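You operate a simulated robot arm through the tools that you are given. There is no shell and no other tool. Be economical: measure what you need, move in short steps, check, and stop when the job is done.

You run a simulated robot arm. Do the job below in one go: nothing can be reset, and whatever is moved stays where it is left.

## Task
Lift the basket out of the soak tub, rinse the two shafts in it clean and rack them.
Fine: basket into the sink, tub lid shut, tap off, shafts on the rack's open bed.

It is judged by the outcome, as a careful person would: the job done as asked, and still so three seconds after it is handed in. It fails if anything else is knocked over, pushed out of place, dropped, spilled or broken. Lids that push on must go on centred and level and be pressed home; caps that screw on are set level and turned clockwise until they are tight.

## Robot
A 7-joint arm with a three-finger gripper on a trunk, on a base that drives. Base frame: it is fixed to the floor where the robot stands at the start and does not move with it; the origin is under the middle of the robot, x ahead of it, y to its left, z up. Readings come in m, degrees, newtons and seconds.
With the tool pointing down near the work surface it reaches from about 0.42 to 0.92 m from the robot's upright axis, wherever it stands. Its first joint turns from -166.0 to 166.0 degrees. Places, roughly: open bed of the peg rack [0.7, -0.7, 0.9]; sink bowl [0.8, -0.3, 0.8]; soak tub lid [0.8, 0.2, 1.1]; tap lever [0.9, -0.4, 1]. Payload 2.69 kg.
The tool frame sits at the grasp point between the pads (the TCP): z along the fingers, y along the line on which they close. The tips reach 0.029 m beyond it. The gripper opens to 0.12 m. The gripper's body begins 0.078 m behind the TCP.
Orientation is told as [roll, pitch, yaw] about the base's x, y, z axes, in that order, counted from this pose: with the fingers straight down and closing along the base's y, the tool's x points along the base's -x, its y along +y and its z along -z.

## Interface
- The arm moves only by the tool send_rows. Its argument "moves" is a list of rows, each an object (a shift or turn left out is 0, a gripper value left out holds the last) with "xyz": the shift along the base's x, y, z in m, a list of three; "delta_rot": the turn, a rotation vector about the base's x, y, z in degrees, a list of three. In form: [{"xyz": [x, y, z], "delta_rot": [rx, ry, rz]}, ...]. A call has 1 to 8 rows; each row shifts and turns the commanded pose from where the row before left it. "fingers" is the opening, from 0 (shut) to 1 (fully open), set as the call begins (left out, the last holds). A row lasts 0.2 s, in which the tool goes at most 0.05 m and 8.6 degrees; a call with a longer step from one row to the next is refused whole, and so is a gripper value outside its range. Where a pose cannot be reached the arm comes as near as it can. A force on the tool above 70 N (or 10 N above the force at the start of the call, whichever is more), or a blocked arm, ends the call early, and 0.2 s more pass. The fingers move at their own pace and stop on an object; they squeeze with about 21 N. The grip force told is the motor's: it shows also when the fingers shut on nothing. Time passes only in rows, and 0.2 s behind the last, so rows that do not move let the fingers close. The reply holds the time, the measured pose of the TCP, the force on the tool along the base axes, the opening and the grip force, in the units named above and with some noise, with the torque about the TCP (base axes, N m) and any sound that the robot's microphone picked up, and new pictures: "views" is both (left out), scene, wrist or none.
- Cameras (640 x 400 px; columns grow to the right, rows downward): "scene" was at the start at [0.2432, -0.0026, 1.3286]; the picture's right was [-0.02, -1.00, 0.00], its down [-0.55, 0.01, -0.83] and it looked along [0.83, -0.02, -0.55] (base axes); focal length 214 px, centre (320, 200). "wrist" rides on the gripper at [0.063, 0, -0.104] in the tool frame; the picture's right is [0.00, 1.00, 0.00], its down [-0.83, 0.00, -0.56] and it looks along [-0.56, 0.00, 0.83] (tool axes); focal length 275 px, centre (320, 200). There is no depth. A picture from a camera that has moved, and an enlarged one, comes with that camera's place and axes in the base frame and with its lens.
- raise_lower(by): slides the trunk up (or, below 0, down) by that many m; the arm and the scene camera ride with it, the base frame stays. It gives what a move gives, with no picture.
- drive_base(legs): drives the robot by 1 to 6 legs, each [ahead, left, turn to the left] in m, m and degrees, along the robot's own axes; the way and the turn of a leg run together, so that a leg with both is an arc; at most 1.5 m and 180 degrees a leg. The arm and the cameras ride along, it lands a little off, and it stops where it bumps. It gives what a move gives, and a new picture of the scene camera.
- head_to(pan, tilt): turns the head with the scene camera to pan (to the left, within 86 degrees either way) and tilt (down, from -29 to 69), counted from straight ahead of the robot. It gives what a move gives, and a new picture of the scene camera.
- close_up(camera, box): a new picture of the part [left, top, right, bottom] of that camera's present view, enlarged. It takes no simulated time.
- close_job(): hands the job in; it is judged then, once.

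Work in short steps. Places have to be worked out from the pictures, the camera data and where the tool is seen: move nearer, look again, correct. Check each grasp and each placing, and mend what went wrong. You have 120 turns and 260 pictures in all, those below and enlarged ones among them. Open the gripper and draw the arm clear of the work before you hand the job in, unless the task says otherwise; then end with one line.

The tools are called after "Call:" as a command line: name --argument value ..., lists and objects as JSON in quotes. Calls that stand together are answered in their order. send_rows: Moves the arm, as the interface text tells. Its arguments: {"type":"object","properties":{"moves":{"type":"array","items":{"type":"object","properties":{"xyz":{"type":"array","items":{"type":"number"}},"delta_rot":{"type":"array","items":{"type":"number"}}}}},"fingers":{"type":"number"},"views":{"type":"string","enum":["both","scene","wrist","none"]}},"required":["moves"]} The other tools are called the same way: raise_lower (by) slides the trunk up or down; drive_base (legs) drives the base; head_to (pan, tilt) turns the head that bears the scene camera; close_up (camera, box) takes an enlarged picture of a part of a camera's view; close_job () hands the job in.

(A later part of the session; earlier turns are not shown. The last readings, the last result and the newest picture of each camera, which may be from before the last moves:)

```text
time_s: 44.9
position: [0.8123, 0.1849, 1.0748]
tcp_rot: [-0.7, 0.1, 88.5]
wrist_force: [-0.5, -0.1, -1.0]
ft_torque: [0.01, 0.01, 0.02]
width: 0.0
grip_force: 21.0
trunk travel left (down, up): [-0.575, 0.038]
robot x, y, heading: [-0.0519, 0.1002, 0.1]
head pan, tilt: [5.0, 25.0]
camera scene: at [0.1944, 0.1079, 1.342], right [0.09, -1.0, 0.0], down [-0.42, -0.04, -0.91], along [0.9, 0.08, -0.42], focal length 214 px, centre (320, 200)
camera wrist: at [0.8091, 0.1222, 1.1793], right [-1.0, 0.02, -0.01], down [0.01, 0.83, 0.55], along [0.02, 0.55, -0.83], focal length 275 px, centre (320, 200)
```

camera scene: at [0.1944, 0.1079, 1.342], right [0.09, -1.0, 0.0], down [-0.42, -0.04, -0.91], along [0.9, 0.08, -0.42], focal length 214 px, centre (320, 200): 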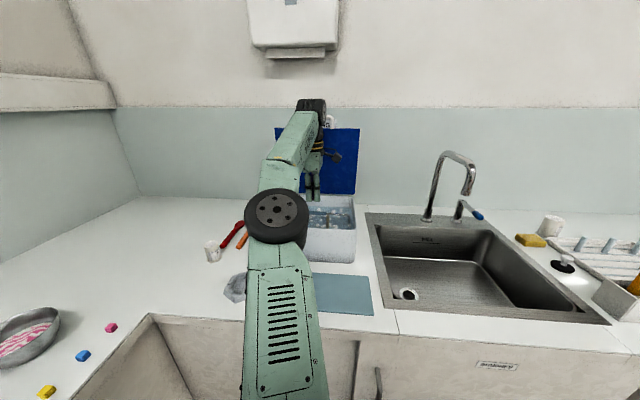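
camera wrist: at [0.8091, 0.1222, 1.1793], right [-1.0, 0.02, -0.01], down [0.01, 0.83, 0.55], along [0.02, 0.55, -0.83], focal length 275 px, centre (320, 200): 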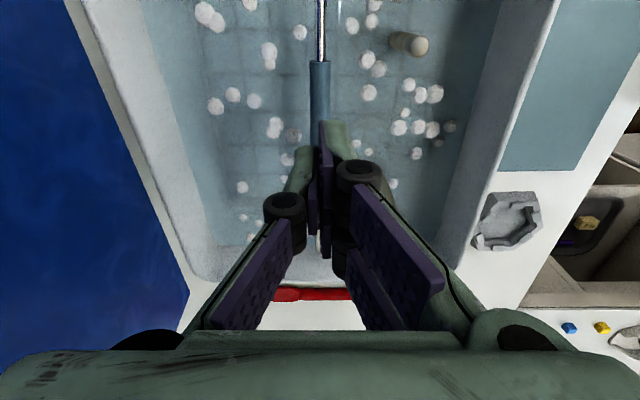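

The handle slipped out. I take an enlarged look at the handle and fingers to find the height error.

Call:
close_up --camera "wrist" --box '[220, 0, 460, 150]'

Call:
close_up --camera "scene" --box '[260, 120, 380, 270]'

```text
2.67 times, centred on (340, 75) of wrist
camera zoom: at [0.8091, 0.1222, 1.1793], right [-1.0, 0.02, -0.01], down [0.01, 0.83, 0.55], along [0.02, 0.55, -0.83], focal length 734 px, centre (267, 533)
```

zoom: 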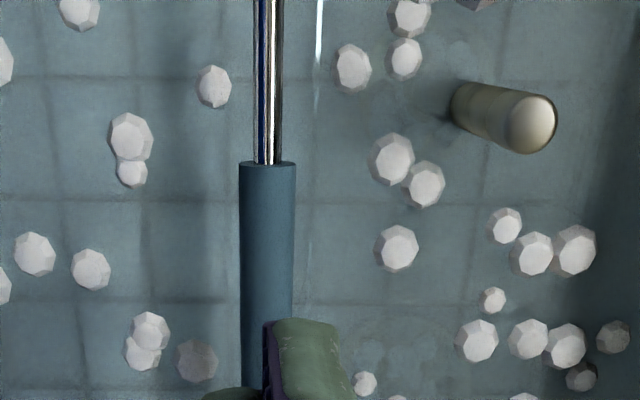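

```text
2.67 times, centred on (320, 195) of scene
camera zoom: at [0.1944, 0.1079, 1.342], right [0.09, -1.0, 0.0], down [-0.42, -0.04, -0.91], along [0.9, 0.08, -0.42], focal length 572 px, centre (320, 213)
```

zoom: 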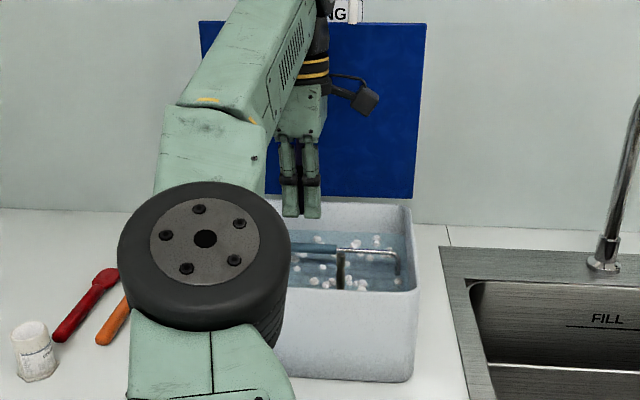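

Three sightings agree the sleeve is at z≈1.00, so I regrasp slightly deeper (TCP z≈0.996) at mid-sleeve y≈0.187 and lift in tiny steps watching the force.

Call:
send_rows --moves '[{}, {}, {"xyz": [0, 0.002, -0.03]}, {"xyz": [0, 0, -0.03]}, {"xyz": [0, 0, -0.019]}]' --fingers 0.4 --views "none"

Call:
send_rows --moves '[{}, {}, {}, {}, {}, {}]' --fingers 0 --views "none"

Call:
close_up --camera "wrist" --box '[220, 60, 460, 330]'

Call:
send_rows --moves '[{"xyz": [0, 0, 0.005]}, {"xyz": [0, 0, 0.005]}]' --views "none"

```text
time_s: 46.1
position: [0.8129, 0.1878, 0.9968]
tcp_rot: [-0.6, 0.0, 88.6]
wrist_force: [0.5, -0.4, 0.1]
ft_torque: [0.01, -0.01, 0.04]
width: 0.048
grip_force: 0.0
trunk travel left (down, up): [-0.575, 0.038]
robot x, y, heading: [-0.0522, 0.0989, -0.0]
head pan, tilt: [5.0, 25.0]
```

```text
time_s: 47.5
position: [0.8117, 0.1869, 0.9963]
tcp_rot: [-0.5, 0.1, 88.5]
wrist_force: [-0.2, -0.5, 0.6]
ft_torque: [-0.03, 0.05, -0.1]
width: 0.0093
grip_force: 21.6
trunk travel left (down, up): [-0.575, 0.038]
robot x, y, heading: [-0.051, 0.0983, 0.2]
head pan, tilt: [5.0, 25.0]
```

```text
1.48 times, centred on (340, 195) of wrist
camera zoom: at [0.8095, 0.1244, 1.1], right [-1.0, 0.02, -0.01], down [0.01, 0.83, 0.55], along [0.02, 0.55, -0.83], focal length 408 px, centre (290, 207)
```

zoom: 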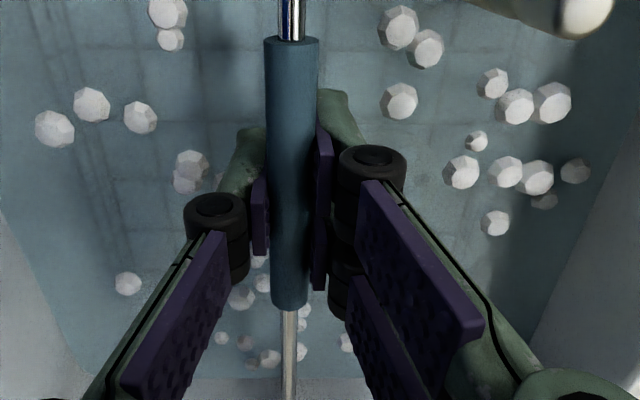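

```text
time_s: 48.1
position: [0.8126, 0.187, 1.0073]
tcp_rot: [-0.6, 0.1, 88.6]
wrist_force: [-1.1, -0.5, -3.5]
ft_torque: [0.0, -0.07, 0.0]
width: 0.0092
grip_force: 20.8
trunk travel left (down, up): [-0.575, 0.038]
robot x, y, heading: [-0.0544, 0.1016, -0.0]
head pan, tilt: [5.0, 25.0]
```

Holding 3.5 N so far. I continue in small steps.

Call:
send_rows --moves '[{"xyz": [0, 0, 0.006]}, {"xyz": [0, 0, 0.006]}]' --views "wrist"

```text
time_s: 48.7
position: [0.8126, 0.187, 1.0183]
tcp_rot: [-0.5, 0.0, 88.4]
wrist_force: [0.2, 0.6, -4.5]
ft_torque: [-0.01, -0.05, -0.03]
width: 0.0094
grip_force: 20.5
trunk travel left (down, up): [-0.575, 0.038]
robot x, y, heading: [-0.0519, 0.0998, 0.1]
head pan, tilt: [5.0, 25.0]
camera wrist: at [0.8095, 0.1242, 1.1216], right [-1.0, 0.02, -0.01], down [0.01, 0.83, 0.55], along [0.02, 0.55, -0.83], focal length 275 px, centre (320, 200)
```

wrist: 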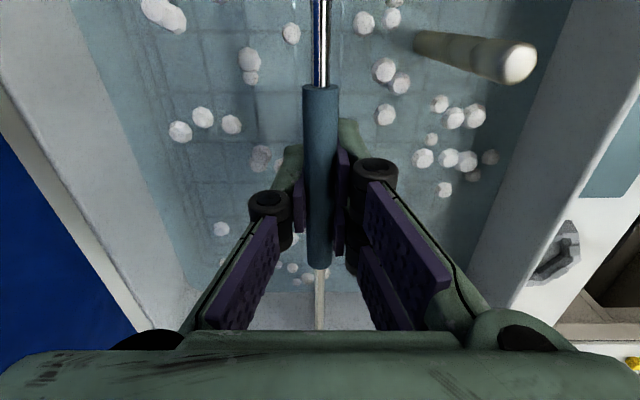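

The sleeve is moving with the fingers now. I keep lifting gently.

Call:
send_rows --moves '[{"xyz": [0, 0, 0.008]}, {"xyz": [0, 0, 0.008]}, {"xyz": [0, 0, 0.008]}, {"xyz": [0, 0, 0.008]}]' --views "wrist"

```text
time_s: 49.7
position: [0.8116, 0.187, 1.0492]
tcp_rot: [-0.5, 0.2, 88.5]
wrist_force: [0.3, -0.6, -3.5]
ft_torque: [0.03, -0.03, 0.04]
width: 0.0093
grip_force: 21.2
trunk travel left (down, up): [-0.575, 0.038]
robot x, y, heading: [-0.0522, 0.1014, 0.2]
head pan, tilt: [5.0, 25.0]
camera wrist: at [0.8091, 0.1244, 1.1532], right [-1.0, 0.02, -0.01], down [0.01, 0.83, 0.55], along [0.02, 0.55, -0.83], focal length 275 px, centre (320, 200)
```

wrist: 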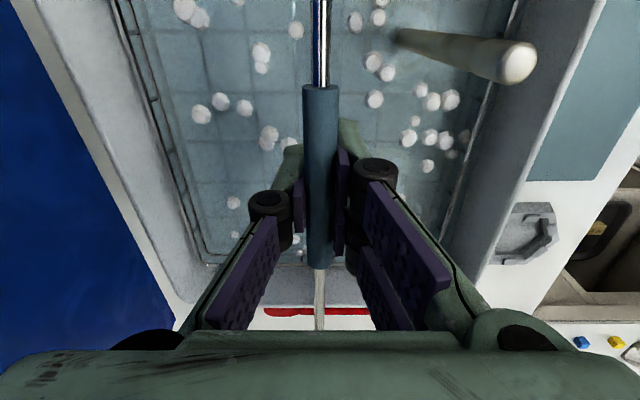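

Basket rim is rising from the water. Continue.

Call:
send_rows --moves '[{"xyz": [0, 0, 0.008]}, {"xyz": [0, 0, 0.008]}, {"xyz": [0, 0, 0.008]}, {"xyz": [0, 0, 0.008]}, {"xyz": [0, 0, 0.008]}]' --views "both"

```text
time_s: 50.9
position: [0.8135, 0.1868, 1.0907]
tcp_rot: [-0.6, 0.2, 88.5]
wrist_force: [0.3, 1.1, -4.1]
ft_torque: [0.01, -0.06, 0.0]
width: 0.0091
grip_force: 20.9
trunk travel left (down, up): [-0.575, 0.038]
robot x, y, heading: [-0.0516, 0.1028, 0.1]
head pan, tilt: [5.0, 25.0]
camera scene: at [0.1948, 0.108, 1.3419], right [0.09, -1.0, 0.0], down [-0.42, -0.04, -0.91], along [0.9, 0.08, -0.42], focal length 214 px, centre (320, 200)
camera wrist: at [0.8097, 0.1245, 1.1936], right [-1.0, 0.02, -0.01], down [0.01, 0.83, 0.55], along [0.02, 0.55, -0.83], focal length 275 px, centre (320, 200)
```

scene: 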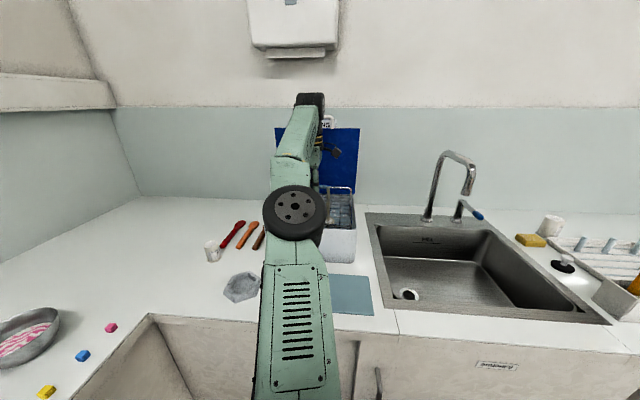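
wrist: 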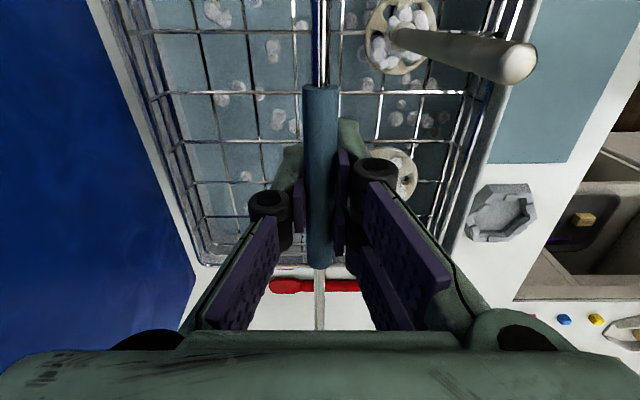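

The wire basket with both shafts (each with a foamy hub at the foot) is nearly out. I lift on to clear the rim and let it drip.

Call:
send_rows --moves '[{"xyz": [0, 0, 0.008]}, {"xyz": [0, 0, 0.008]}, {"xyz": [0, 0, 0.008]}, {"xyz": [0, 0, 0.008]}, {"xyz": [0, 0, 0.008]}, {"xyz": [0, 0, 0.008]}, {"xyz": [0, 0, 0.008]}]' --views "both"

```text
time_s: 52.5
position: [0.7981, 0.183, 1.1224]
tcp_rot: [-0.6, 0.1, 88.5]
wrist_force: [0.5, -0.2, -3.4]
ft_torque: [-0.01, -0.09, -0.06]
width: 0.0091
grip_force: 21.6
out of reach, approached as far as the arm can: row 2, 3, 4, 5, 6, 7
trunk travel left (down, up): [-0.575, 0.038]
robot x, y, heading: [-0.051, 0.1008, 0.1]
head pan, tilt: [5.0, 25.0]
camera scene: at [0.1949, 0.1081, 1.3419], right [0.09, -1.0, 0.0], down [-0.42, -0.04, -0.91], along [0.9, 0.08, -0.42], focal length 214 px, centre (320, 200)
camera wrist: at [0.7961, 0.1207, 1.225], right [-1.0, 0.02, -0.01], down [0.01, 0.83, 0.55], along [0.02, 0.55, -0.83], focal length 275 px, centre (320, 200)
```

scene: 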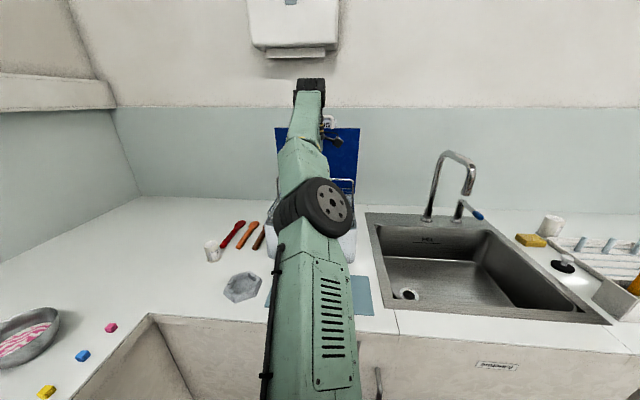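
wrist: 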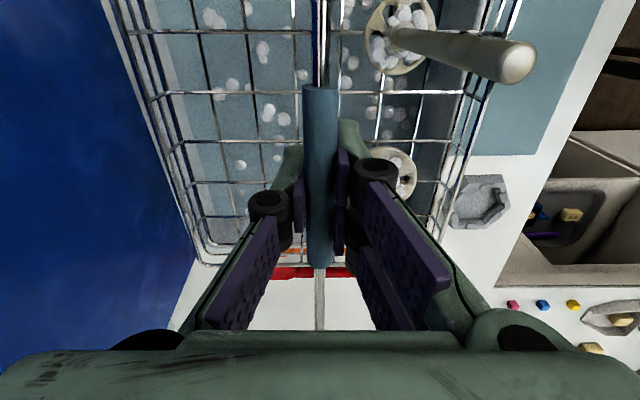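

The arm is at its height limit; I raise the trunk by 0.037 to clear the rim.

Call:
raise_lower --by 0.037

Call:
send_rows --moves '[{}, {}, {}, {}]' --views "both"

Call:
close_up --camera "scene" --box '[250, 140, 400, 280]'

```text
time_s: 53.3
position: [0.7989, 0.1837, 1.1584]
tcp_rot: [-0.6, 0.1, 88.5]
wrist_force: [-0.7, -0.1, -4.0]
ft_torque: [0.05, -0.07, -0.02]
width: 0.009
grip_force: 20.7
trunk travel left (down, up): [-0.612, 0.001]
robot x, y, heading: [-0.0504, 0.1008, 0.2]
head pan, tilt: [5.0, 25.0]
```

```text
time_s: 54.3
position: [0.7997, 0.1837, 1.1583]
tcp_rot: [-0.6, 0.1, 88.6]
wrist_force: [0.0, 0.5, -4.7]
ft_torque: [-0.01, -0.07, 0.01]
width: 0.0091
grip_force: 21.3
trunk travel left (down, up): [-0.612, 0.001]
robot x, y, heading: [-0.052, 0.0964, 0.1]
head pan, tilt: [5.0, 25.0]
camera scene: at [0.1949, 0.1081, 1.3789], right [0.09, -1.0, 0.0], down [-0.42, -0.04, -0.91], along [0.9, 0.08, -0.42], focal length 214 px, centre (320, 200)
camera wrist: at [0.7962, 0.1207, 1.2619], right [-1.0, 0.02, -0.01], down [0.01, 0.83, 0.55], along [0.02, 0.55, -0.83], focal length 275 px, centre (320, 200)
```

scene: 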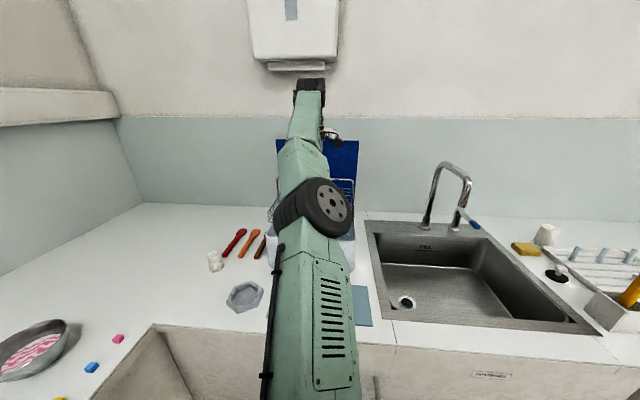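
wrist: 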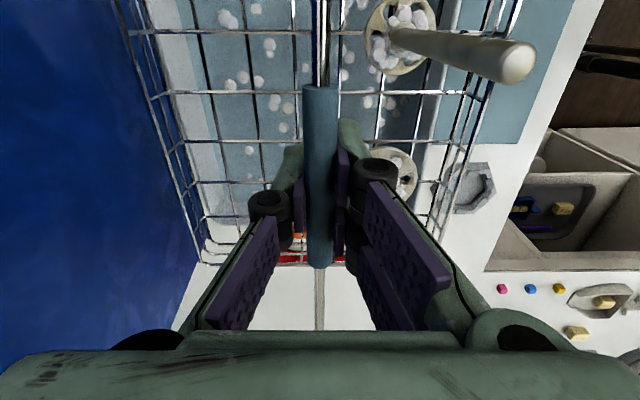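

```text
2.86 times, centred on (325, 210) of scene
camera zoom: at [0.1949, 0.1081, 1.3789], right [0.09, -1.0, 0.0], down [-0.42, -0.04, -0.91], along [0.9, 0.08, -0.42], focal length 613 px, centre (306, 171)
```

zoom: 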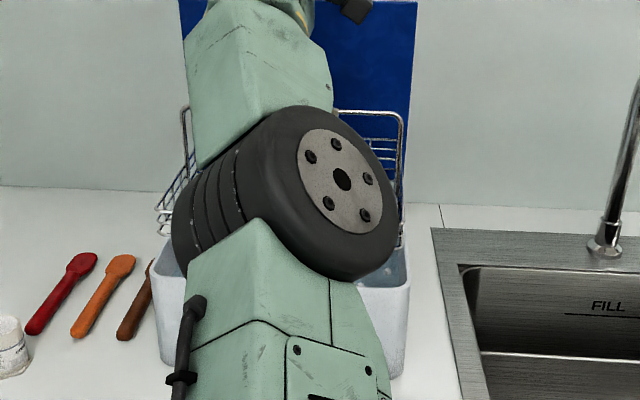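

Basket bottom is ≈1.06, clear of the 1.018 rim, and it has dripped. Spout outlet ≈(0.806,−0.262,1.10), bowl ≈x 0.60–0.92, y −0.03…−0.47, floor z≈0.765. I carry the basket right, aiming for handle at (0.71, −0.20), in front of the spout.

Call:
send_rows --moves '[{"xyz": [-0.005, -0.03, 0]}, {"xyz": [-0.01, -0.035, 0]}, {"xyz": [-0.01, -0.035, 0]}, {"xyz": [-0.01, -0.035, 0]}, {"xyz": [-0.01, -0.035, 0]}]' --views "both"

```text
time_s: 55.5
position: [0.7548, 0.0118, 1.1594]
tcp_rot: [-0.5, 0.1, 88.6]
wrist_force: [0.0, -0.3, -4.0]
ft_torque: [0.02, -0.09, 0.0]
width: 0.0095
grip_force: 20.6
trunk travel left (down, up): [-0.612, 0.001]
robot x, y, heading: [-0.052, 0.0995, 0.3]
head pan, tilt: [5.0, 25.0]
camera scene: at [0.1947, 0.1075, 1.379], right [0.09, -1.0, 0.0], down [-0.42, -0.04, -0.91], along [0.9, 0.08, -0.42], focal length 214 px, centre (320, 200)
camera wrist: at [0.7509, -0.0506, 1.262], right [-1.0, 0.02, -0.01], down [0.01, 0.83, 0.55], along [0.02, 0.55, -0.83], focal length 275 px, centre (320, 200)
```

scene: 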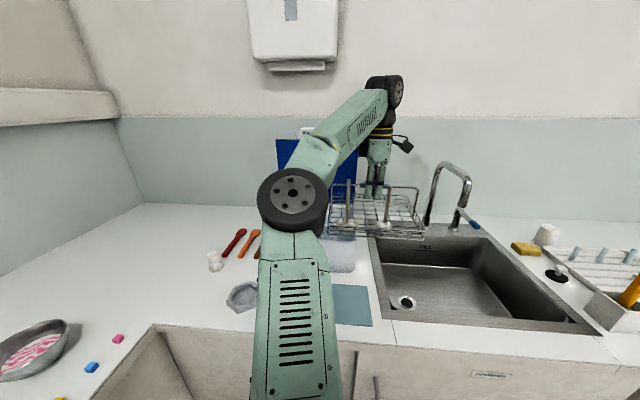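
wrist: 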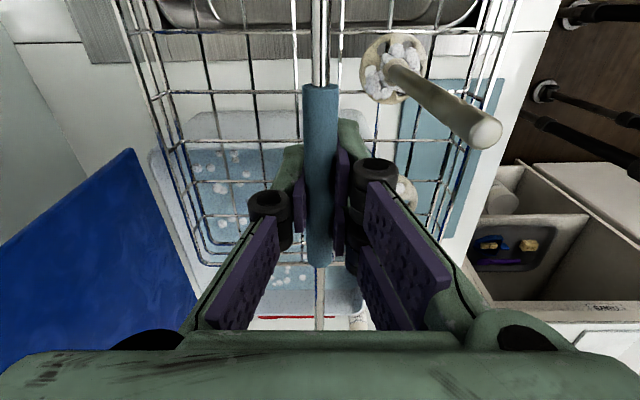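

Basket carried cleanly. A quick enlargement for dimensions, then on.

Call:
close_up --camera "scene" --box '[310, 150, 490, 270]'

Call:
send_rows --moves '[{"xyz": [-0.01, -0.035, 0]}, {"xyz": [-0.01, -0.035, 0]}, {"xyz": [-0.01, -0.035, 0]}, {"xyz": [-0.01, -0.035, 0]}, {"xyz": [-0.005, -0.035, 0]}, {"xyz": [0, -0.035, 0]}]' --views "both"

```text
3.33 times, centred on (400, 210) of scene
camera zoom: at [0.1947, 0.1075, 1.379], right [0.09, -1.0, 0.0], down [-0.42, -0.04, -0.91], along [0.9, 0.08, -0.42], focal length 715 px, centre (53, 167)
```

zoom: 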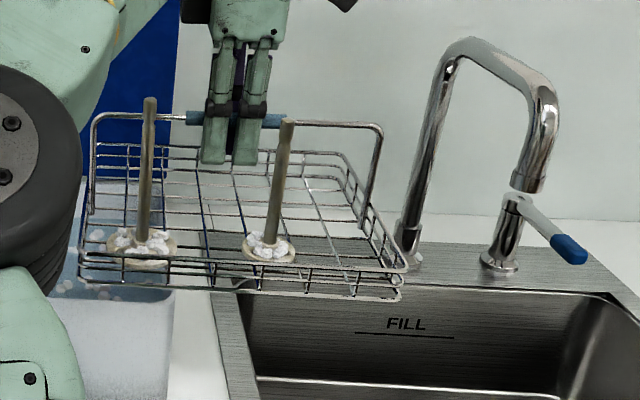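

```text
time_s: 56.9
position: [0.7089, -0.1978, 1.1597]
tcp_rot: [-0.6, 0.1, 88.6]
wrist_force: [-0.2, 0.3, -4.1]
ft_torque: [-0.05, -0.08, -0.04]
width: 0.0092
grip_force: 21.5
trunk travel left (down, up): [-0.612, 0.001]
robot x, y, heading: [-0.0534, 0.1002, -0.0]
head pan, tilt: [5.0, 25.0]
camera scene: at [0.1946, 0.1071, 1.379], right [0.09, -1.0, 0.0], down [-0.42, -0.04, -0.91], along [0.9, 0.08, -0.42], focal length 214 px, centre (320, 200)
camera wrist: at [0.7052, -0.2603, 1.2616], right [-1.0, 0.02, -0.01], down [0.01, 0.83, 0.55], along [0.02, 0.55, -0.83], focal length 275 px, centre (320, 200)
```

scene: 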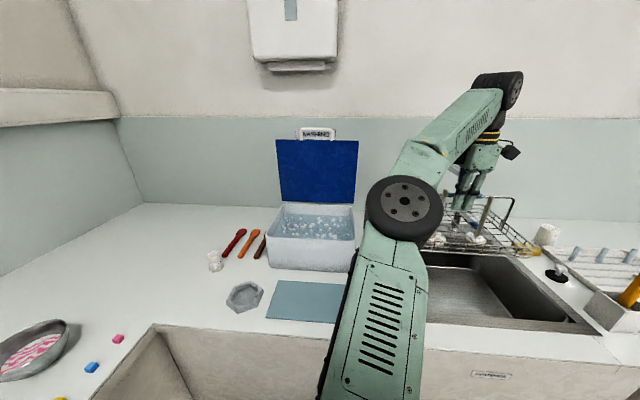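
wrist: 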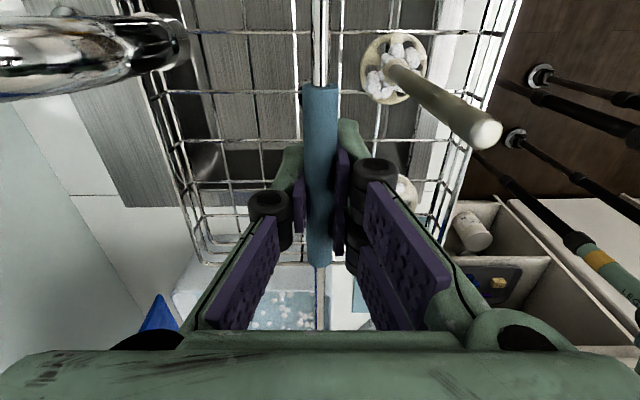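

Basket half-width in y ≈0.124. I shift slightly left for spout clearance and lower into the bowl.

Call:
send_rows --moves '[{"xyz": [-0.002, 0.015, 0]}, {"xyz": [0, 0.003, -0.03]}, {"xyz": [0, 0, -0.035]}, {"xyz": [0, 0, -0.035]}, {"xyz": [0, 0, -0.035]}]' --views "both"

```text
time_s: 58.1
position: [0.7074, -0.1785, 1.0239]
tcp_rot: [-0.5, 0.1, 88.5]
wrist_force: [0.3, 0.8, -4.6]
ft_torque: [-0.01, -0.09, 0.01]
width: 0.0092
grip_force: 20.8
trunk travel left (down, up): [-0.612, 0.001]
robot x, y, heading: [-0.0544, 0.1016, 0.0]
head pan, tilt: [5.0, 25.0]
camera scene: at [0.1953, 0.1079, 1.3789], right [0.09, -1.0, 0.0], down [-0.42, -0.04, -0.91], along [0.9, 0.08, -0.42], focal length 214 px, centre (320, 200)
camera wrist: at [0.7044, -0.2412, 1.1262], right [-1.0, 0.02, -0.01], down [0.01, 0.83, 0.55], along [0.02, 0.55, -0.83], focal length 275 px, centre (320, 200)
```

scene: 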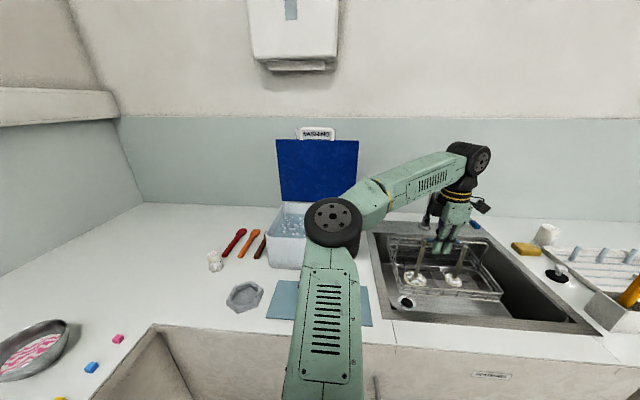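
wrist: 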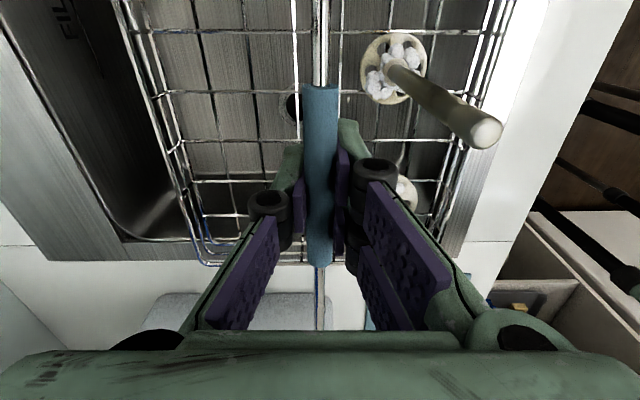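

Clearances: front ≈2 cm, left ≈1.5 cm. I nudge to centre a bit and continue down to floor contact.

Call:
send_rows --moves '[{"xyz": [0.01, -0.01, -0.01]}, {"xyz": [0, 0, -0.035]}, {"xyz": [0, 0, -0.035]}, {"xyz": [0, 0, -0.03]}]' --views "both"

```text
time_s: 59.1
position: [0.7168, -0.1889, 0.9129]
tcp_rot: [-0.5, 0.2, 88.5]
wrist_force: [-0.2, -0.2, -4.0]
ft_torque: [-0.01, -0.03, -0.01]
width: 0.0095
grip_force: 20.7
trunk travel left (down, up): [-0.612, 0.001]
robot x, y, heading: [-0.0533, 0.1015, 0.0]
head pan, tilt: [5.0, 25.0]
camera scene: at [0.1952, 0.1079, 1.3789], right [0.09, -1.0, 0.0], down [-0.42, -0.04, -0.91], along [0.9, 0.08, -0.42], focal length 214 px, centre (320, 200)
camera wrist: at [0.7146, -0.2517, 1.0149], right [-1.0, 0.02, -0.01], down [0.01, 0.83, 0.55], along [0.02, 0.55, -0.83], focal length 275 px, centre (320, 200)
```

scene: 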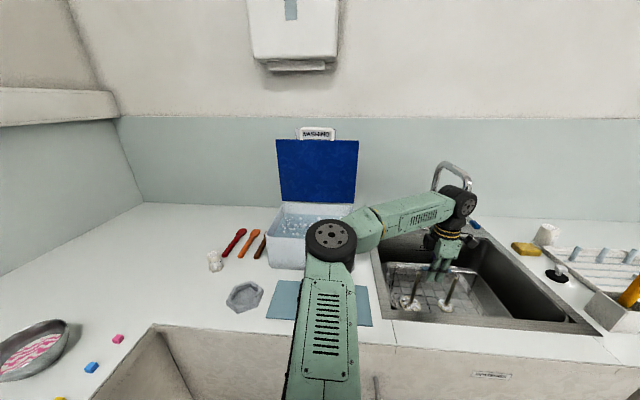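
wrist: 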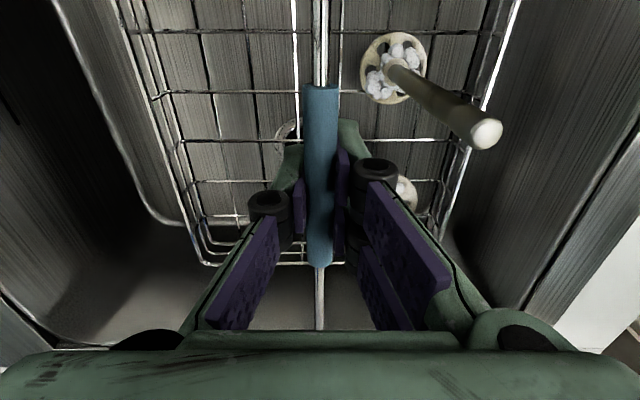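

Lowering in small steps until the basket's weight comes off.

Call:
send_rows --moves '[{"xyz": [0, 0, -0.012]}, {"xyz": [0, 0, -0.012]}, {"xyz": [0, 0, -0.01]}]' --views "none"

Call:
send_rows --moves '[{"xyz": [0, 0, -0.005]}, {"xyz": [0, 0, -0.005]}]' --views "none"

```text
time_s: 59.9
position: [0.7169, -0.1888, 0.8791]
tcp_rot: [-0.4, 0.2, 88.6]
wrist_force: [0.1, -0.7, -3.5]
ft_torque: [0.0, -0.05, -0.02]
width: 0.0096
grip_force: 21.7
trunk travel left (down, up): [-0.612, 0.001]
robot x, y, heading: [-0.0522, 0.1021, 0.2]
head pan, tilt: [5.0, 25.0]
```

```text
time_s: 60.5
position: [0.7177, -0.1879, 0.8696]
tcp_rot: [-0.5, 0.1, 88.5]
wrist_force: [-1.0, -0.4, -3.0]
ft_torque: [-0.04, -0.06, 0.03]
width: 0.0094
grip_force: 21.0
trunk travel left (down, up): [-0.612, 0.001]
robot x, y, heading: [-0.0534, 0.0999, 0.4]
head pan, tilt: [5.0, 25.0]
```

Still hanging; continue down.

Call:
send_rows --moves '[{"xyz": [0, 0, -0.005]}, {"xyz": [0, 0, -0.005]}]' --views "none"

Call:
send_rows --moves '[{"xyz": [0, 0, -0.005]}, {"xyz": [0, 0, -0.005]}]' --views "none"

Call:
send_rows --moves '[{"xyz": [0, 0, -0.005]}]' --views "both"

```text
time_s: 61.1
position: [0.7162, -0.1886, 0.8602]
tcp_rot: [-0.6, 0.1, 88.5]
wrist_force: [0.2, -0.7, -4.3]
ft_torque: [-0.05, -0.06, -0.02]
width: 0.0094
grip_force: 20.7
trunk travel left (down, up): [-0.612, 0.001]
robot x, y, heading: [-0.0508, 0.1027, 0.3]
head pan, tilt: [5.0, 25.0]
```

```text
time_s: 61.7
position: [0.7166, -0.1885, 0.8497]
tcp_rot: [-0.6, 0.1, 88.6]
wrist_force: [-0.5, 0.6, -3.9]
ft_torque: [-0.01, -0.08, 0.0]
width: 0.0094
grip_force: 20.9
trunk travel left (down, up): [-0.612, 0.001]
robot x, y, heading: [-0.0527, 0.1014, -0.0]
head pan, tilt: [5.0, 25.0]
```

```text
time_s: 62.1
position: [0.7157, -0.1894, 0.8455]
tcp_rot: [-0.6, 0.1, 88.5]
wrist_force: [0.7, 1.0, -3.6]
ft_torque: [0.03, -0.04, -0.03]
width: 0.0096
grip_force: 20.6
trunk travel left (down, up): [-0.612, 0.001]
robot x, y, heading: [-0.0518, 0.1006, 0.0]
head pan, tilt: [5.0, 25.0]
camera scene: at [0.1949, 0.108, 1.379], right [0.09, -1.0, 0.0], down [-0.42, -0.04, -0.91], along [0.9, 0.08, -0.42], focal length 214 px, centre (320, 200)
camera wrist: at [0.7139, -0.2517, 0.9478], right [-1.0, 0.02, -0.01], down [0.01, 0.83, 0.55], along [0.02, 0.55, -0.83], focal length 275 px, centre (320, 200)
```

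scene: 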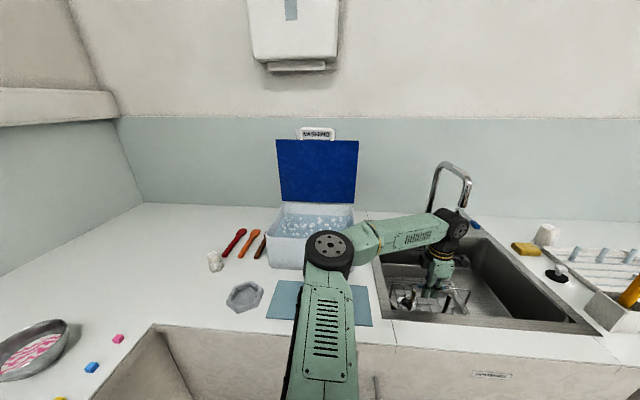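
wrist: 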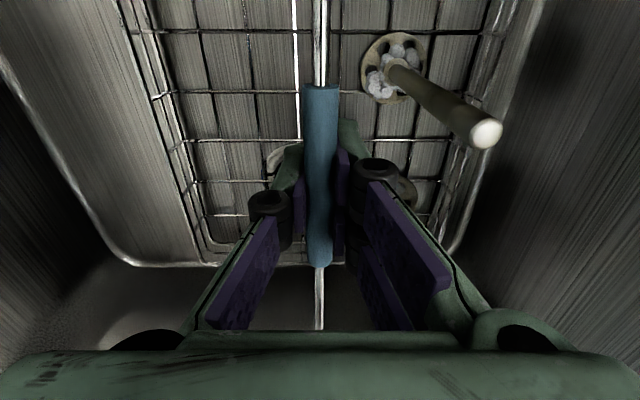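

Floor is a bit deeper than judged. Continue gently.

Call:
send_rows --moves '[{"xyz": [0, 0, -0.004]}, {"xyz": [0, 0, -0.004]}]' --views "none"

Call:
send_rows --moves '[{"xyz": [0, 0, -0.004]}, {"xyz": [0, 0, -0.004]}]' --views "none"

Call:
send_rows --moves '[{"xyz": [0, 0, -0.004]}]' --views "none"

```text
time_s: 62.7
position: [0.7175, -0.1891, 0.84]
tcp_rot: [-0.8, 0.4, 88.5]
wrist_force: [3.3, -0.1, 14.0]
ft_torque: [-0.1, 0.07, -0.54]
width: 0.0096
grip_force: 20.7
trunk travel left (down, up): [-0.612, 0.001]
robot x, y, heading: [-0.0519, 0.1029, 0.2]
head pan, tilt: [5.0, 25.0]
```

```text
time_s: 63.3
position: [0.7157, -0.1877, 0.8288]
tcp_rot: [-0.6, 0.2, 88.5]
wrist_force: [-1.2, -0.3, 9.7]
ft_torque: [-0.15, 0.0, 0.17]
width: 0.0102
grip_force: 20.9
trunk travel left (down, up): [-0.612, 0.001]
robot x, y, heading: [-0.0528, 0.1018, -0.1]
head pan, tilt: [5.0, 25.0]
```

```text
time_s: 63.7
position: [0.715, -0.1882, 0.8248]
tcp_rot: [-0.5, 0.1, 88.5]
wrist_force: [-3.9, 0.4, 6.8]
ft_torque: [0.11, -0.09, 0.13]
width: 0.0103
grip_force: 21.3
trunk travel left (down, up): [-0.612, 0.001]
robot x, y, heading: [-0.0544, 0.1005, -0.1]
head pan, tilt: [5.0, 25.0]
```

It is on the floor (upward force). Release with a small opening and rise.

Call:
send_rows --moves '[{"xyz": [0, 0, 0.004]}, {}, {}]' --fingers 0.3 --views "none"

Call:
send_rows --moves '[{"xyz": [0, 0, 0.02]}, {"xyz": [0, 0, 0.035]}, {"xyz": [0, 0, 0.04]}, {"xyz": [0, 0, 0.04]}, {"xyz": [0, 0, 0.04]}]' --views "both"

```text
time_s: 64.5
position: [0.7168, -0.1883, 0.8295]
tcp_rot: [-0.6, 0.0, 88.5]
wrist_force: [-0.6, -0.2, -0.4]
ft_torque: [0.0, 0.02, -0.03]
width: 0.036
grip_force: 0.1
trunk travel left (down, up): [-0.612, 0.001]
robot x, y, heading: [-0.0514, 0.099, 0.2]
head pan, tilt: [5.0, 25.0]
```

```text
time_s: 65.7
position: [0.7168, -0.1885, 1.0041]
tcp_rot: [-0.6, 0.1, 88.5]
wrist_force: [0.1, -0.4, 1.0]
ft_torque: [-0.02, -0.02, -0.02]
width: 0.036
grip_force: 0.0
trunk travel left (down, up): [-0.612, 0.001]
robot x, y, heading: [-0.0538, 0.1025, 0.0]
head pan, tilt: [5.0, 25.0]
camera scene: at [0.1941, 0.1081, 1.3791], right [0.09, -1.0, 0.0], down [-0.42, -0.04, -0.91], along [0.9, 0.08, -0.42], focal length 214 px, centre (320, 200)
camera wrist: at [0.7138, -0.2511, 1.1073], right [-1.0, 0.02, -0.01], down [0.01, 0.83, 0.55], along [0.02, 0.55, -0.83], focal length 275 px, centre (320, 200)
```

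scene: 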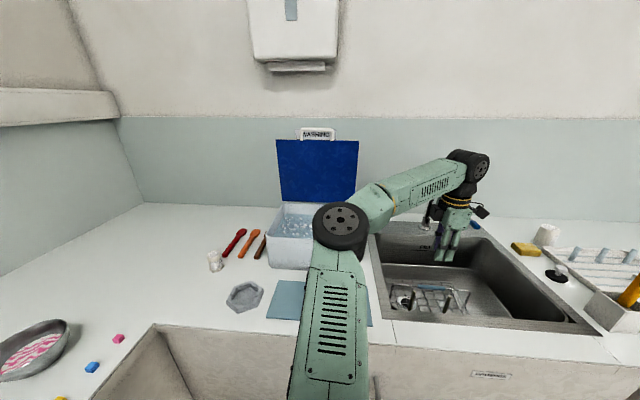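
wrist: 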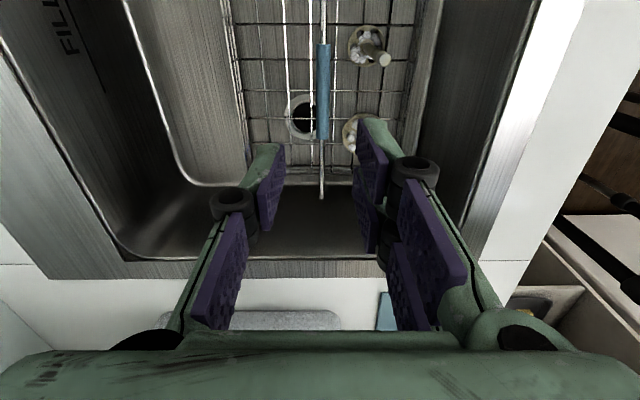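

Basket rests in the sink with both shafts upright. While at this base position I'll deal with the lid: enlarge its handle.

Call:
close_up --camera "scene" --box '[266, 110, 366, 215]'

Call:
close_up --camera "scene" --box '[370, 200, 530, 330]'

```text
3.81 times, centred on (316, 162) of scene
camera zoom: at [0.1941, 0.1081, 1.3791], right [0.09, -1.0, 0.0], down [-0.42, -0.04, -0.91], along [0.9, 0.08, -0.42], focal length 817 px, centre (335, 343)
```

zoom: 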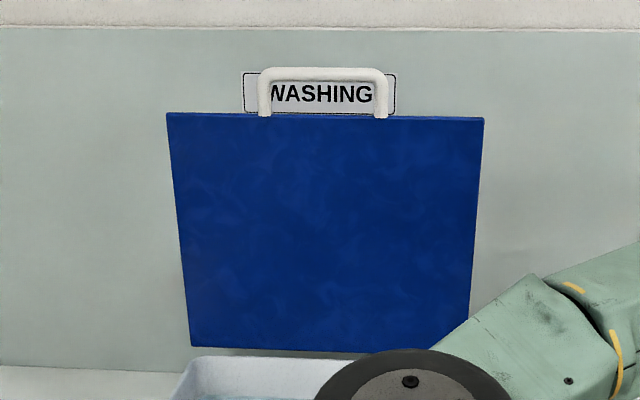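

```text
3.08 times, centred on (450, 265) of scene
camera zoom: at [0.1941, 0.1081, 1.3791], right [0.09, -1.0, 0.0], down [-0.42, -0.04, -0.91], along [0.9, 0.08, -0.42], focal length 660 px, centre (-80, 0)
```

zoom: 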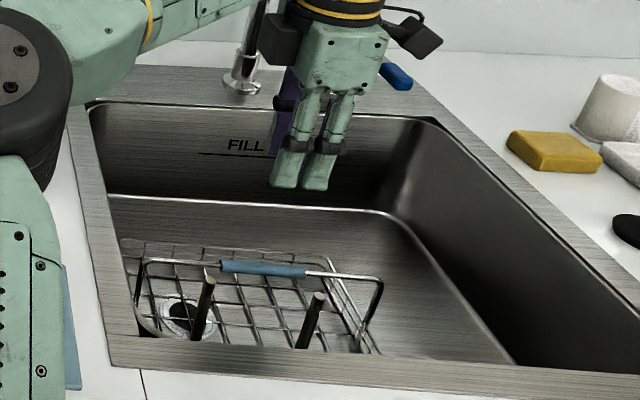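

Handle loop: bar centre ≈(0.913, 0.18, 1.295) with a ~3 cm gap below it. I go back in front of the tub, pitch the tool horizontal (fingers then close vertically) to grip this bar and swing the lid down on its arc.

Call:
send_rows --moves '[{"xyz": [-0.02, 0.03, 0.04]}, {"xyz": [-0.02, 0.035, 0.035]}, {"xyz": [-0.02, 0.045, 0.01]}, {"xyz": [-0.01, 0.048, 0]}, {"xyz": [0, 0.048, 0]}, {"xyz": [0, 0.048, 0]}, {"xyz": [0, 0.048, 0]}, {"xyz": [0, 0.048, 0]}]' --views "none"

Call:
send_rows --moves '[{"xyz": [0, 0.019, 0], "delta_rot": [0, -8.5, 0]}, {"delta_rot": [0, -8.5, 0]}, {"delta_rot": [0, -8.5, 0]}, {"xyz": [0, 0, 0.015], "delta_rot": [0, -8.5, 0]}, {"xyz": [0, 0, 0.02], "delta_rot": [0, -8.5, 0]}, {"xyz": [0, 0, 0.02], "delta_rot": [0, -8.5, 0]}, {"xyz": [0, 0, 0.02], "delta_rot": [0, -8.5, 0]}, {"xyz": [0, 0, 0.02], "delta_rot": [0, -8.5, 0]}]' --views "none"

Call:
send_rows --moves '[{"xyz": [0.02, 0, 0.02], "delta_rot": [0, -8.5, 0]}, {"xyz": [0.02, 0, 0.03], "delta_rot": [0, -8.5, 0]}, {"xyz": [0.02, 0, 0.03], "delta_rot": [0, -5, 0]}]' --views "both"

```text
refused: row 1 steps farther than a row can; nothing moved
```

```text
time_s: 67.5
position: [0.716, -0.1687, 1.0986]
tcp_rot: [-68.6, -1.3, 89.3]
wrist_force: [1.2, -0.8, 0.0]
ft_torque: [-0.01, 0.0, -0.02]
width: 0.0361
grip_force: 0.1
trunk travel left (down, up): [-0.612, 0.001]
robot x, y, heading: [-0.051, 0.1003, 0.1]
head pan, tilt: [5.0, 25.0]
```

```text
time_s: 68.3
position: [0.7772, -0.1704, 1.1792]
tcp_rot: [-90.7, -1.5, 89.9]
wrist_force: [-0.6, 0.4, 0.3]
ft_torque: [0.01, -0.03, 0.03]
width: 0.0359
grip_force: 0.1
trunk travel left (down, up): [-0.612, 0.001]
robot x, y, heading: [-0.0493, 0.0973, 0.2]
head pan, tilt: [5.0, 25.0]
camera scene: at [0.1946, 0.1081, 1.379], right [0.09, -1.0, 0.0], down [-0.42, -0.04, -0.91], along [0.9, 0.08, -0.42], focal length 214 px, centre (320, 200)
camera wrist: at [0.6721, -0.2324, 1.1754], right [0.01, 0.02, -1.0], down [-0.55, 0.83, 0.01], along [0.83, 0.55, 0.02], focal length 275 px, centre (320, 200)
```

scene: 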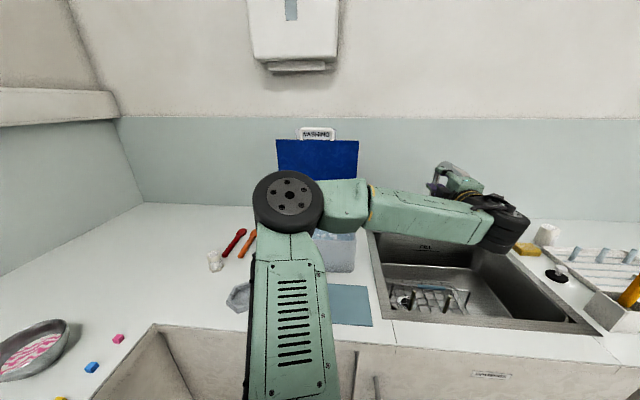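
wrist: 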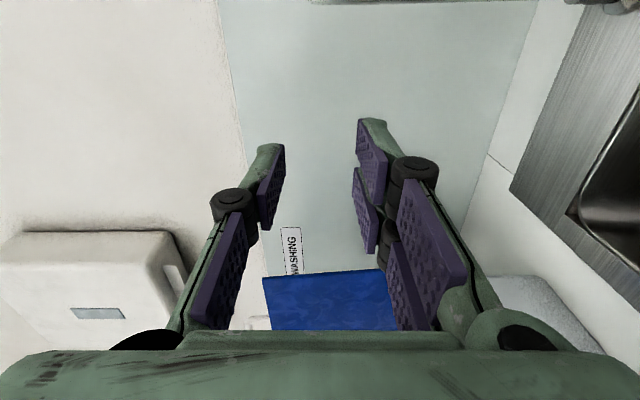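

The first call was refused so the pitching happened in front of the sink, luckily clear. Now I back off in x, then go left and up in front of the lid.

Call:
send_rows --moves '[{"xyz": [-0.045, 0.01, 0]}, {"xyz": [-0.04, 0.02, 0.01]}, {"xyz": [0, 0.045, 0.015]}, {"xyz": [0, 0.045, 0.015]}, {"xyz": [0, 0.045, 0.015]}, {"xyz": [0, 0.045, 0.015]}, {"xyz": [0, 0.045, 0.015]}, {"xyz": [0, 0.045, 0.015]}]' --views "none"

Call:
send_rows --moves '[{"xyz": [0.02, 0.03, 0.008]}, {"xyz": [0.02, 0.02, 0.008]}]' --views "both"

```text
time_s: 70.1
position: [0.6927, 0.1318, 1.28]
tcp_rot: [-90.7, -1.5, 89.8]
wrist_force: [0.2, -0.5, 0.3]
ft_torque: [-0.01, 0.0, 0.0]
width: 0.0358
grip_force: 0.0
trunk travel left (down, up): [-0.612, 0.001]
robot x, y, heading: [-0.0532, 0.1029, 0.2]
head pan, tilt: [5.0, 25.0]
```

```text
time_s: 70.7
position: [0.7319, 0.1822, 1.2954]
tcp_rot: [-90.6, -1.5, 89.7]
wrist_force: [0.3, -0.6, -1.2]
ft_torque: [0.0, 0.01, 0.01]
width: 0.0362
grip_force: 0.1
trunk travel left (down, up): [-0.612, 0.001]
robot x, y, heading: [-0.0495, 0.1042, 0.1]
head pan, tilt: [5.0, 25.0]
camera scene: at [0.1947, 0.1082, 1.379], right [0.09, -1.0, 0.0], down [-0.42, -0.04, -0.91], along [0.9, 0.08, -0.42], focal length 214 px, centre (320, 200)
camera wrist: at [0.6264, 0.1189, 1.2905], right [0.01, 0.02, -1.0], down [-0.55, 0.83, 0.01], along [0.83, 0.55, 0.02], focal length 275 px, centre (320, 200)
```

scene: 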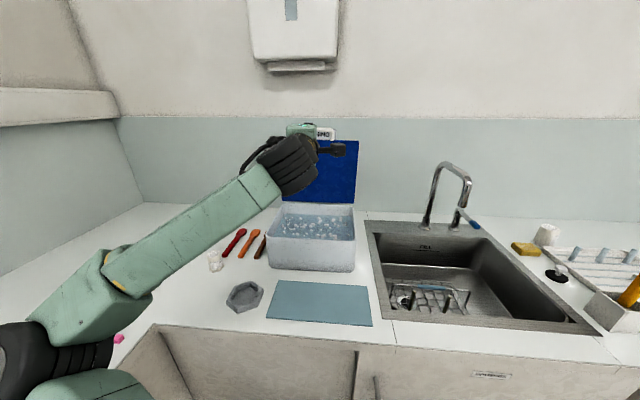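
wrist: 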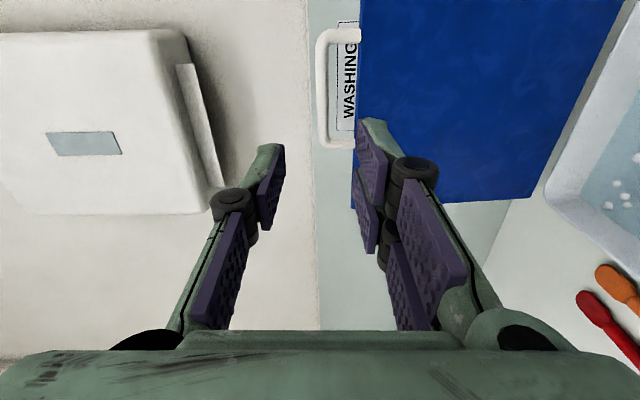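

Bar is aligned: z≈1.294, y centre 0.182. I advance until the bar lies just inside the fingertips.

Call:
send_rows --moves '[{"xyz": [0.045, 0, 0]}, {"xyz": [0.045, 0, 0]}, {"xyz": [0.04, 0, 0]}]' --views "wrist"

```text
time_s: 71.5
position: [0.862, 0.181, 1.2938]
tcp_rot: [-90.6, -1.5, 90.0]
wrist_force: [0.6, -0.5, 0.4]
ft_torque: [0.04, -0.01, 0.02]
width: 0.036
grip_force: 0.1
trunk travel left (down, up): [-0.612, 0.001]
robot x, y, heading: [-0.053, 0.1017, 0.0]
head pan, tilt: [5.0, 25.0]
camera wrist: at [0.7574, 0.118, 1.2904], right [0.01, 0.02, -1.0], down [-0.55, 0.83, 0.01], along [0.83, 0.55, 0.02], focal length 275 px, centre (320, 200)
```

wrist: 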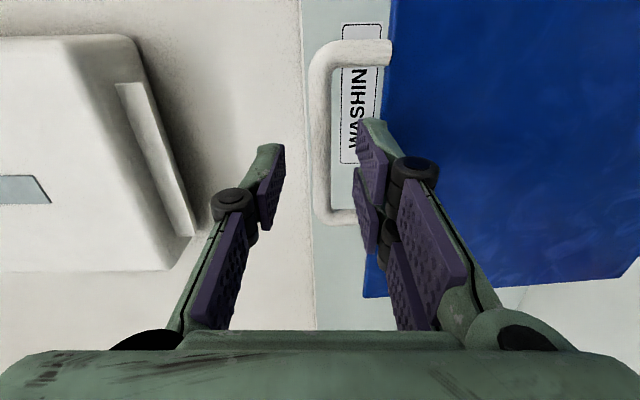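

Clearances look right; narrow slightly and advance onto the bar, then close.

Call:
send_rows --moves '[{}, {"xyz": [0.018, 0, 0]}, {"xyz": [0.017, 0, 0]}]' --fingers 0.24 --views "wrist"

```text
time_s: 72.3
position: [0.8973, 0.18, 1.2935]
tcp_rot: [-90.5, -1.5, 89.9]
wrist_force: [0.0, 0.1, -0.7]
ft_torque: [0.01, 0.01, 0.02]
width: 0.0291
grip_force: 0.0
trunk travel left (down, up): [-0.612, 0.001]
robot x, y, heading: [-0.056, 0.1025, -0.0]
head pan, tilt: [5.0, 25.0]
camera wrist: at [0.7925, 0.1181, 1.2908], right [0.01, 0.02, -1.0], down [-0.55, 0.83, 0.01], along [0.83, 0.55, 0.02], focal length 275 px, centre (320, 200)
```

wrist: 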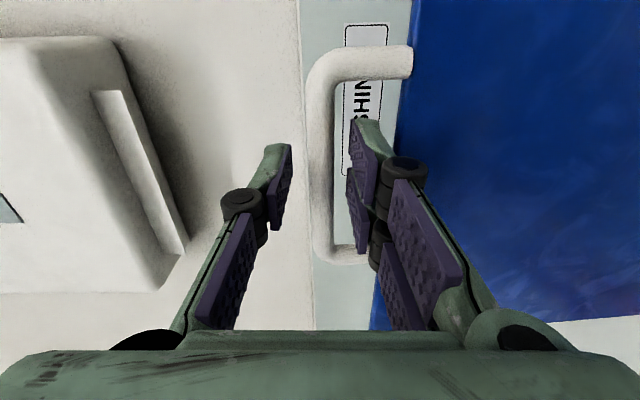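

Call:
send_rows --moves '[{}, {}, {}]' --fingers 0 --views "wrist"

```text
time_s: 73.1
position: [0.8975, 0.1807, 1.294]
tcp_rot: [-90.5, -1.3, 89.9]
wrist_force: [-2.0, -0.4, -8.4]
ft_torque: [-1.13, 0.09, 0.29]
width: 0.0118
grip_force: 35.4
trunk travel left (down, up): [-0.612, 0.001]
robot x, y, heading: [-0.0492, 0.0975, -0.1]
head pan, tilt: [5.0, 25.0]
camera wrist: at [0.7929, 0.1181, 1.2898], right [0.01, 0.02, -1.0], down [-0.55, 0.83, 0.01], along [0.83, 0.55, 0.02], focal length 275 px, centre (320, 200)
```

wrist: 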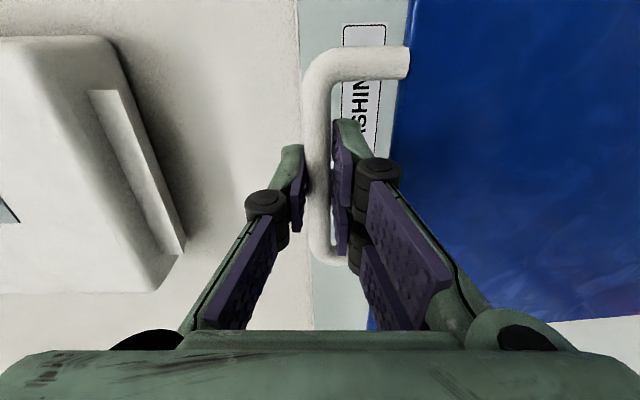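

Gripped. I pull along the hinge arc for the first 24°.

Call:
send_rows --moves '[{"xyz": [-0.019, 0, -0.0007]}, {"xyz": [-0.019, 0, -0.002]}, {"xyz": [-0.0374, 0, -0.0079]}, {"xyz": [-0.0359, 0, -0.0131]}]' --views "both"

```text
time_s: 74.1
position: [0.7928, 0.1814, 1.2616]
tcp_rot: [-89.6, -1.4, 89.9]
wrist_force: [16.6, 2.1, -31.0]
ft_torque: [-1.37, 0.26, -0.67]
width: 0.0114
grip_force: 38.1
trunk travel left (down, up): [-0.612, 0.001]
robot x, y, heading: [-0.0551, 0.1002, -0.2]
head pan, tilt: [5.0, 25.0]
camera scene: at [0.2001, 0.1089, 1.3775], right [0.09, -1.0, 0.0], down [-0.43, -0.04, -0.9], along [0.9, 0.08, -0.43], focal length 214 px, centre (320, 200)
camera wrist: at [0.6873, 0.1179, 1.2595], right [-0.01, 0.02, -1.0], down [-0.55, 0.83, 0.02], along [0.83, 0.55, 0.01], focal length 275 px, centre (320, 200)
```

scene: 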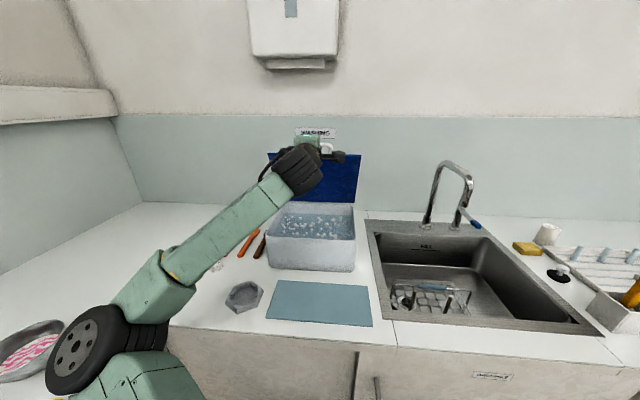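
wrist: 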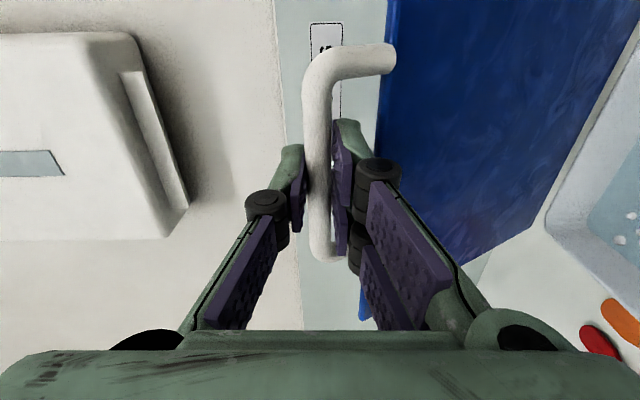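

The arc drops faster than I commanded (hinge x≈0.937). I correct and continue.

Call:
send_rows --moves '[{"xyz": [0, 0, -0.01]}, {"xyz": [-0.03, 0, -0.018]}, {"xyz": [-0.026, 0, -0.021]}]' --views "none"

```text
time_s: 74.9
position: [0.7327, 0.1811, 1.2193]
tcp_rot: [-90.3, -1.5, 89.9]
wrist_force: [15.9, 2.9, -18.1]
ft_torque: [-1.31, 0.14, -0.95]
width: 0.0117
grip_force: 38.4
trunk travel left (down, up): [-0.612, 0.001]
robot x, y, heading: [-0.0513, 0.104, 0.2]
head pan, tilt: [5.0, 25.0]
```

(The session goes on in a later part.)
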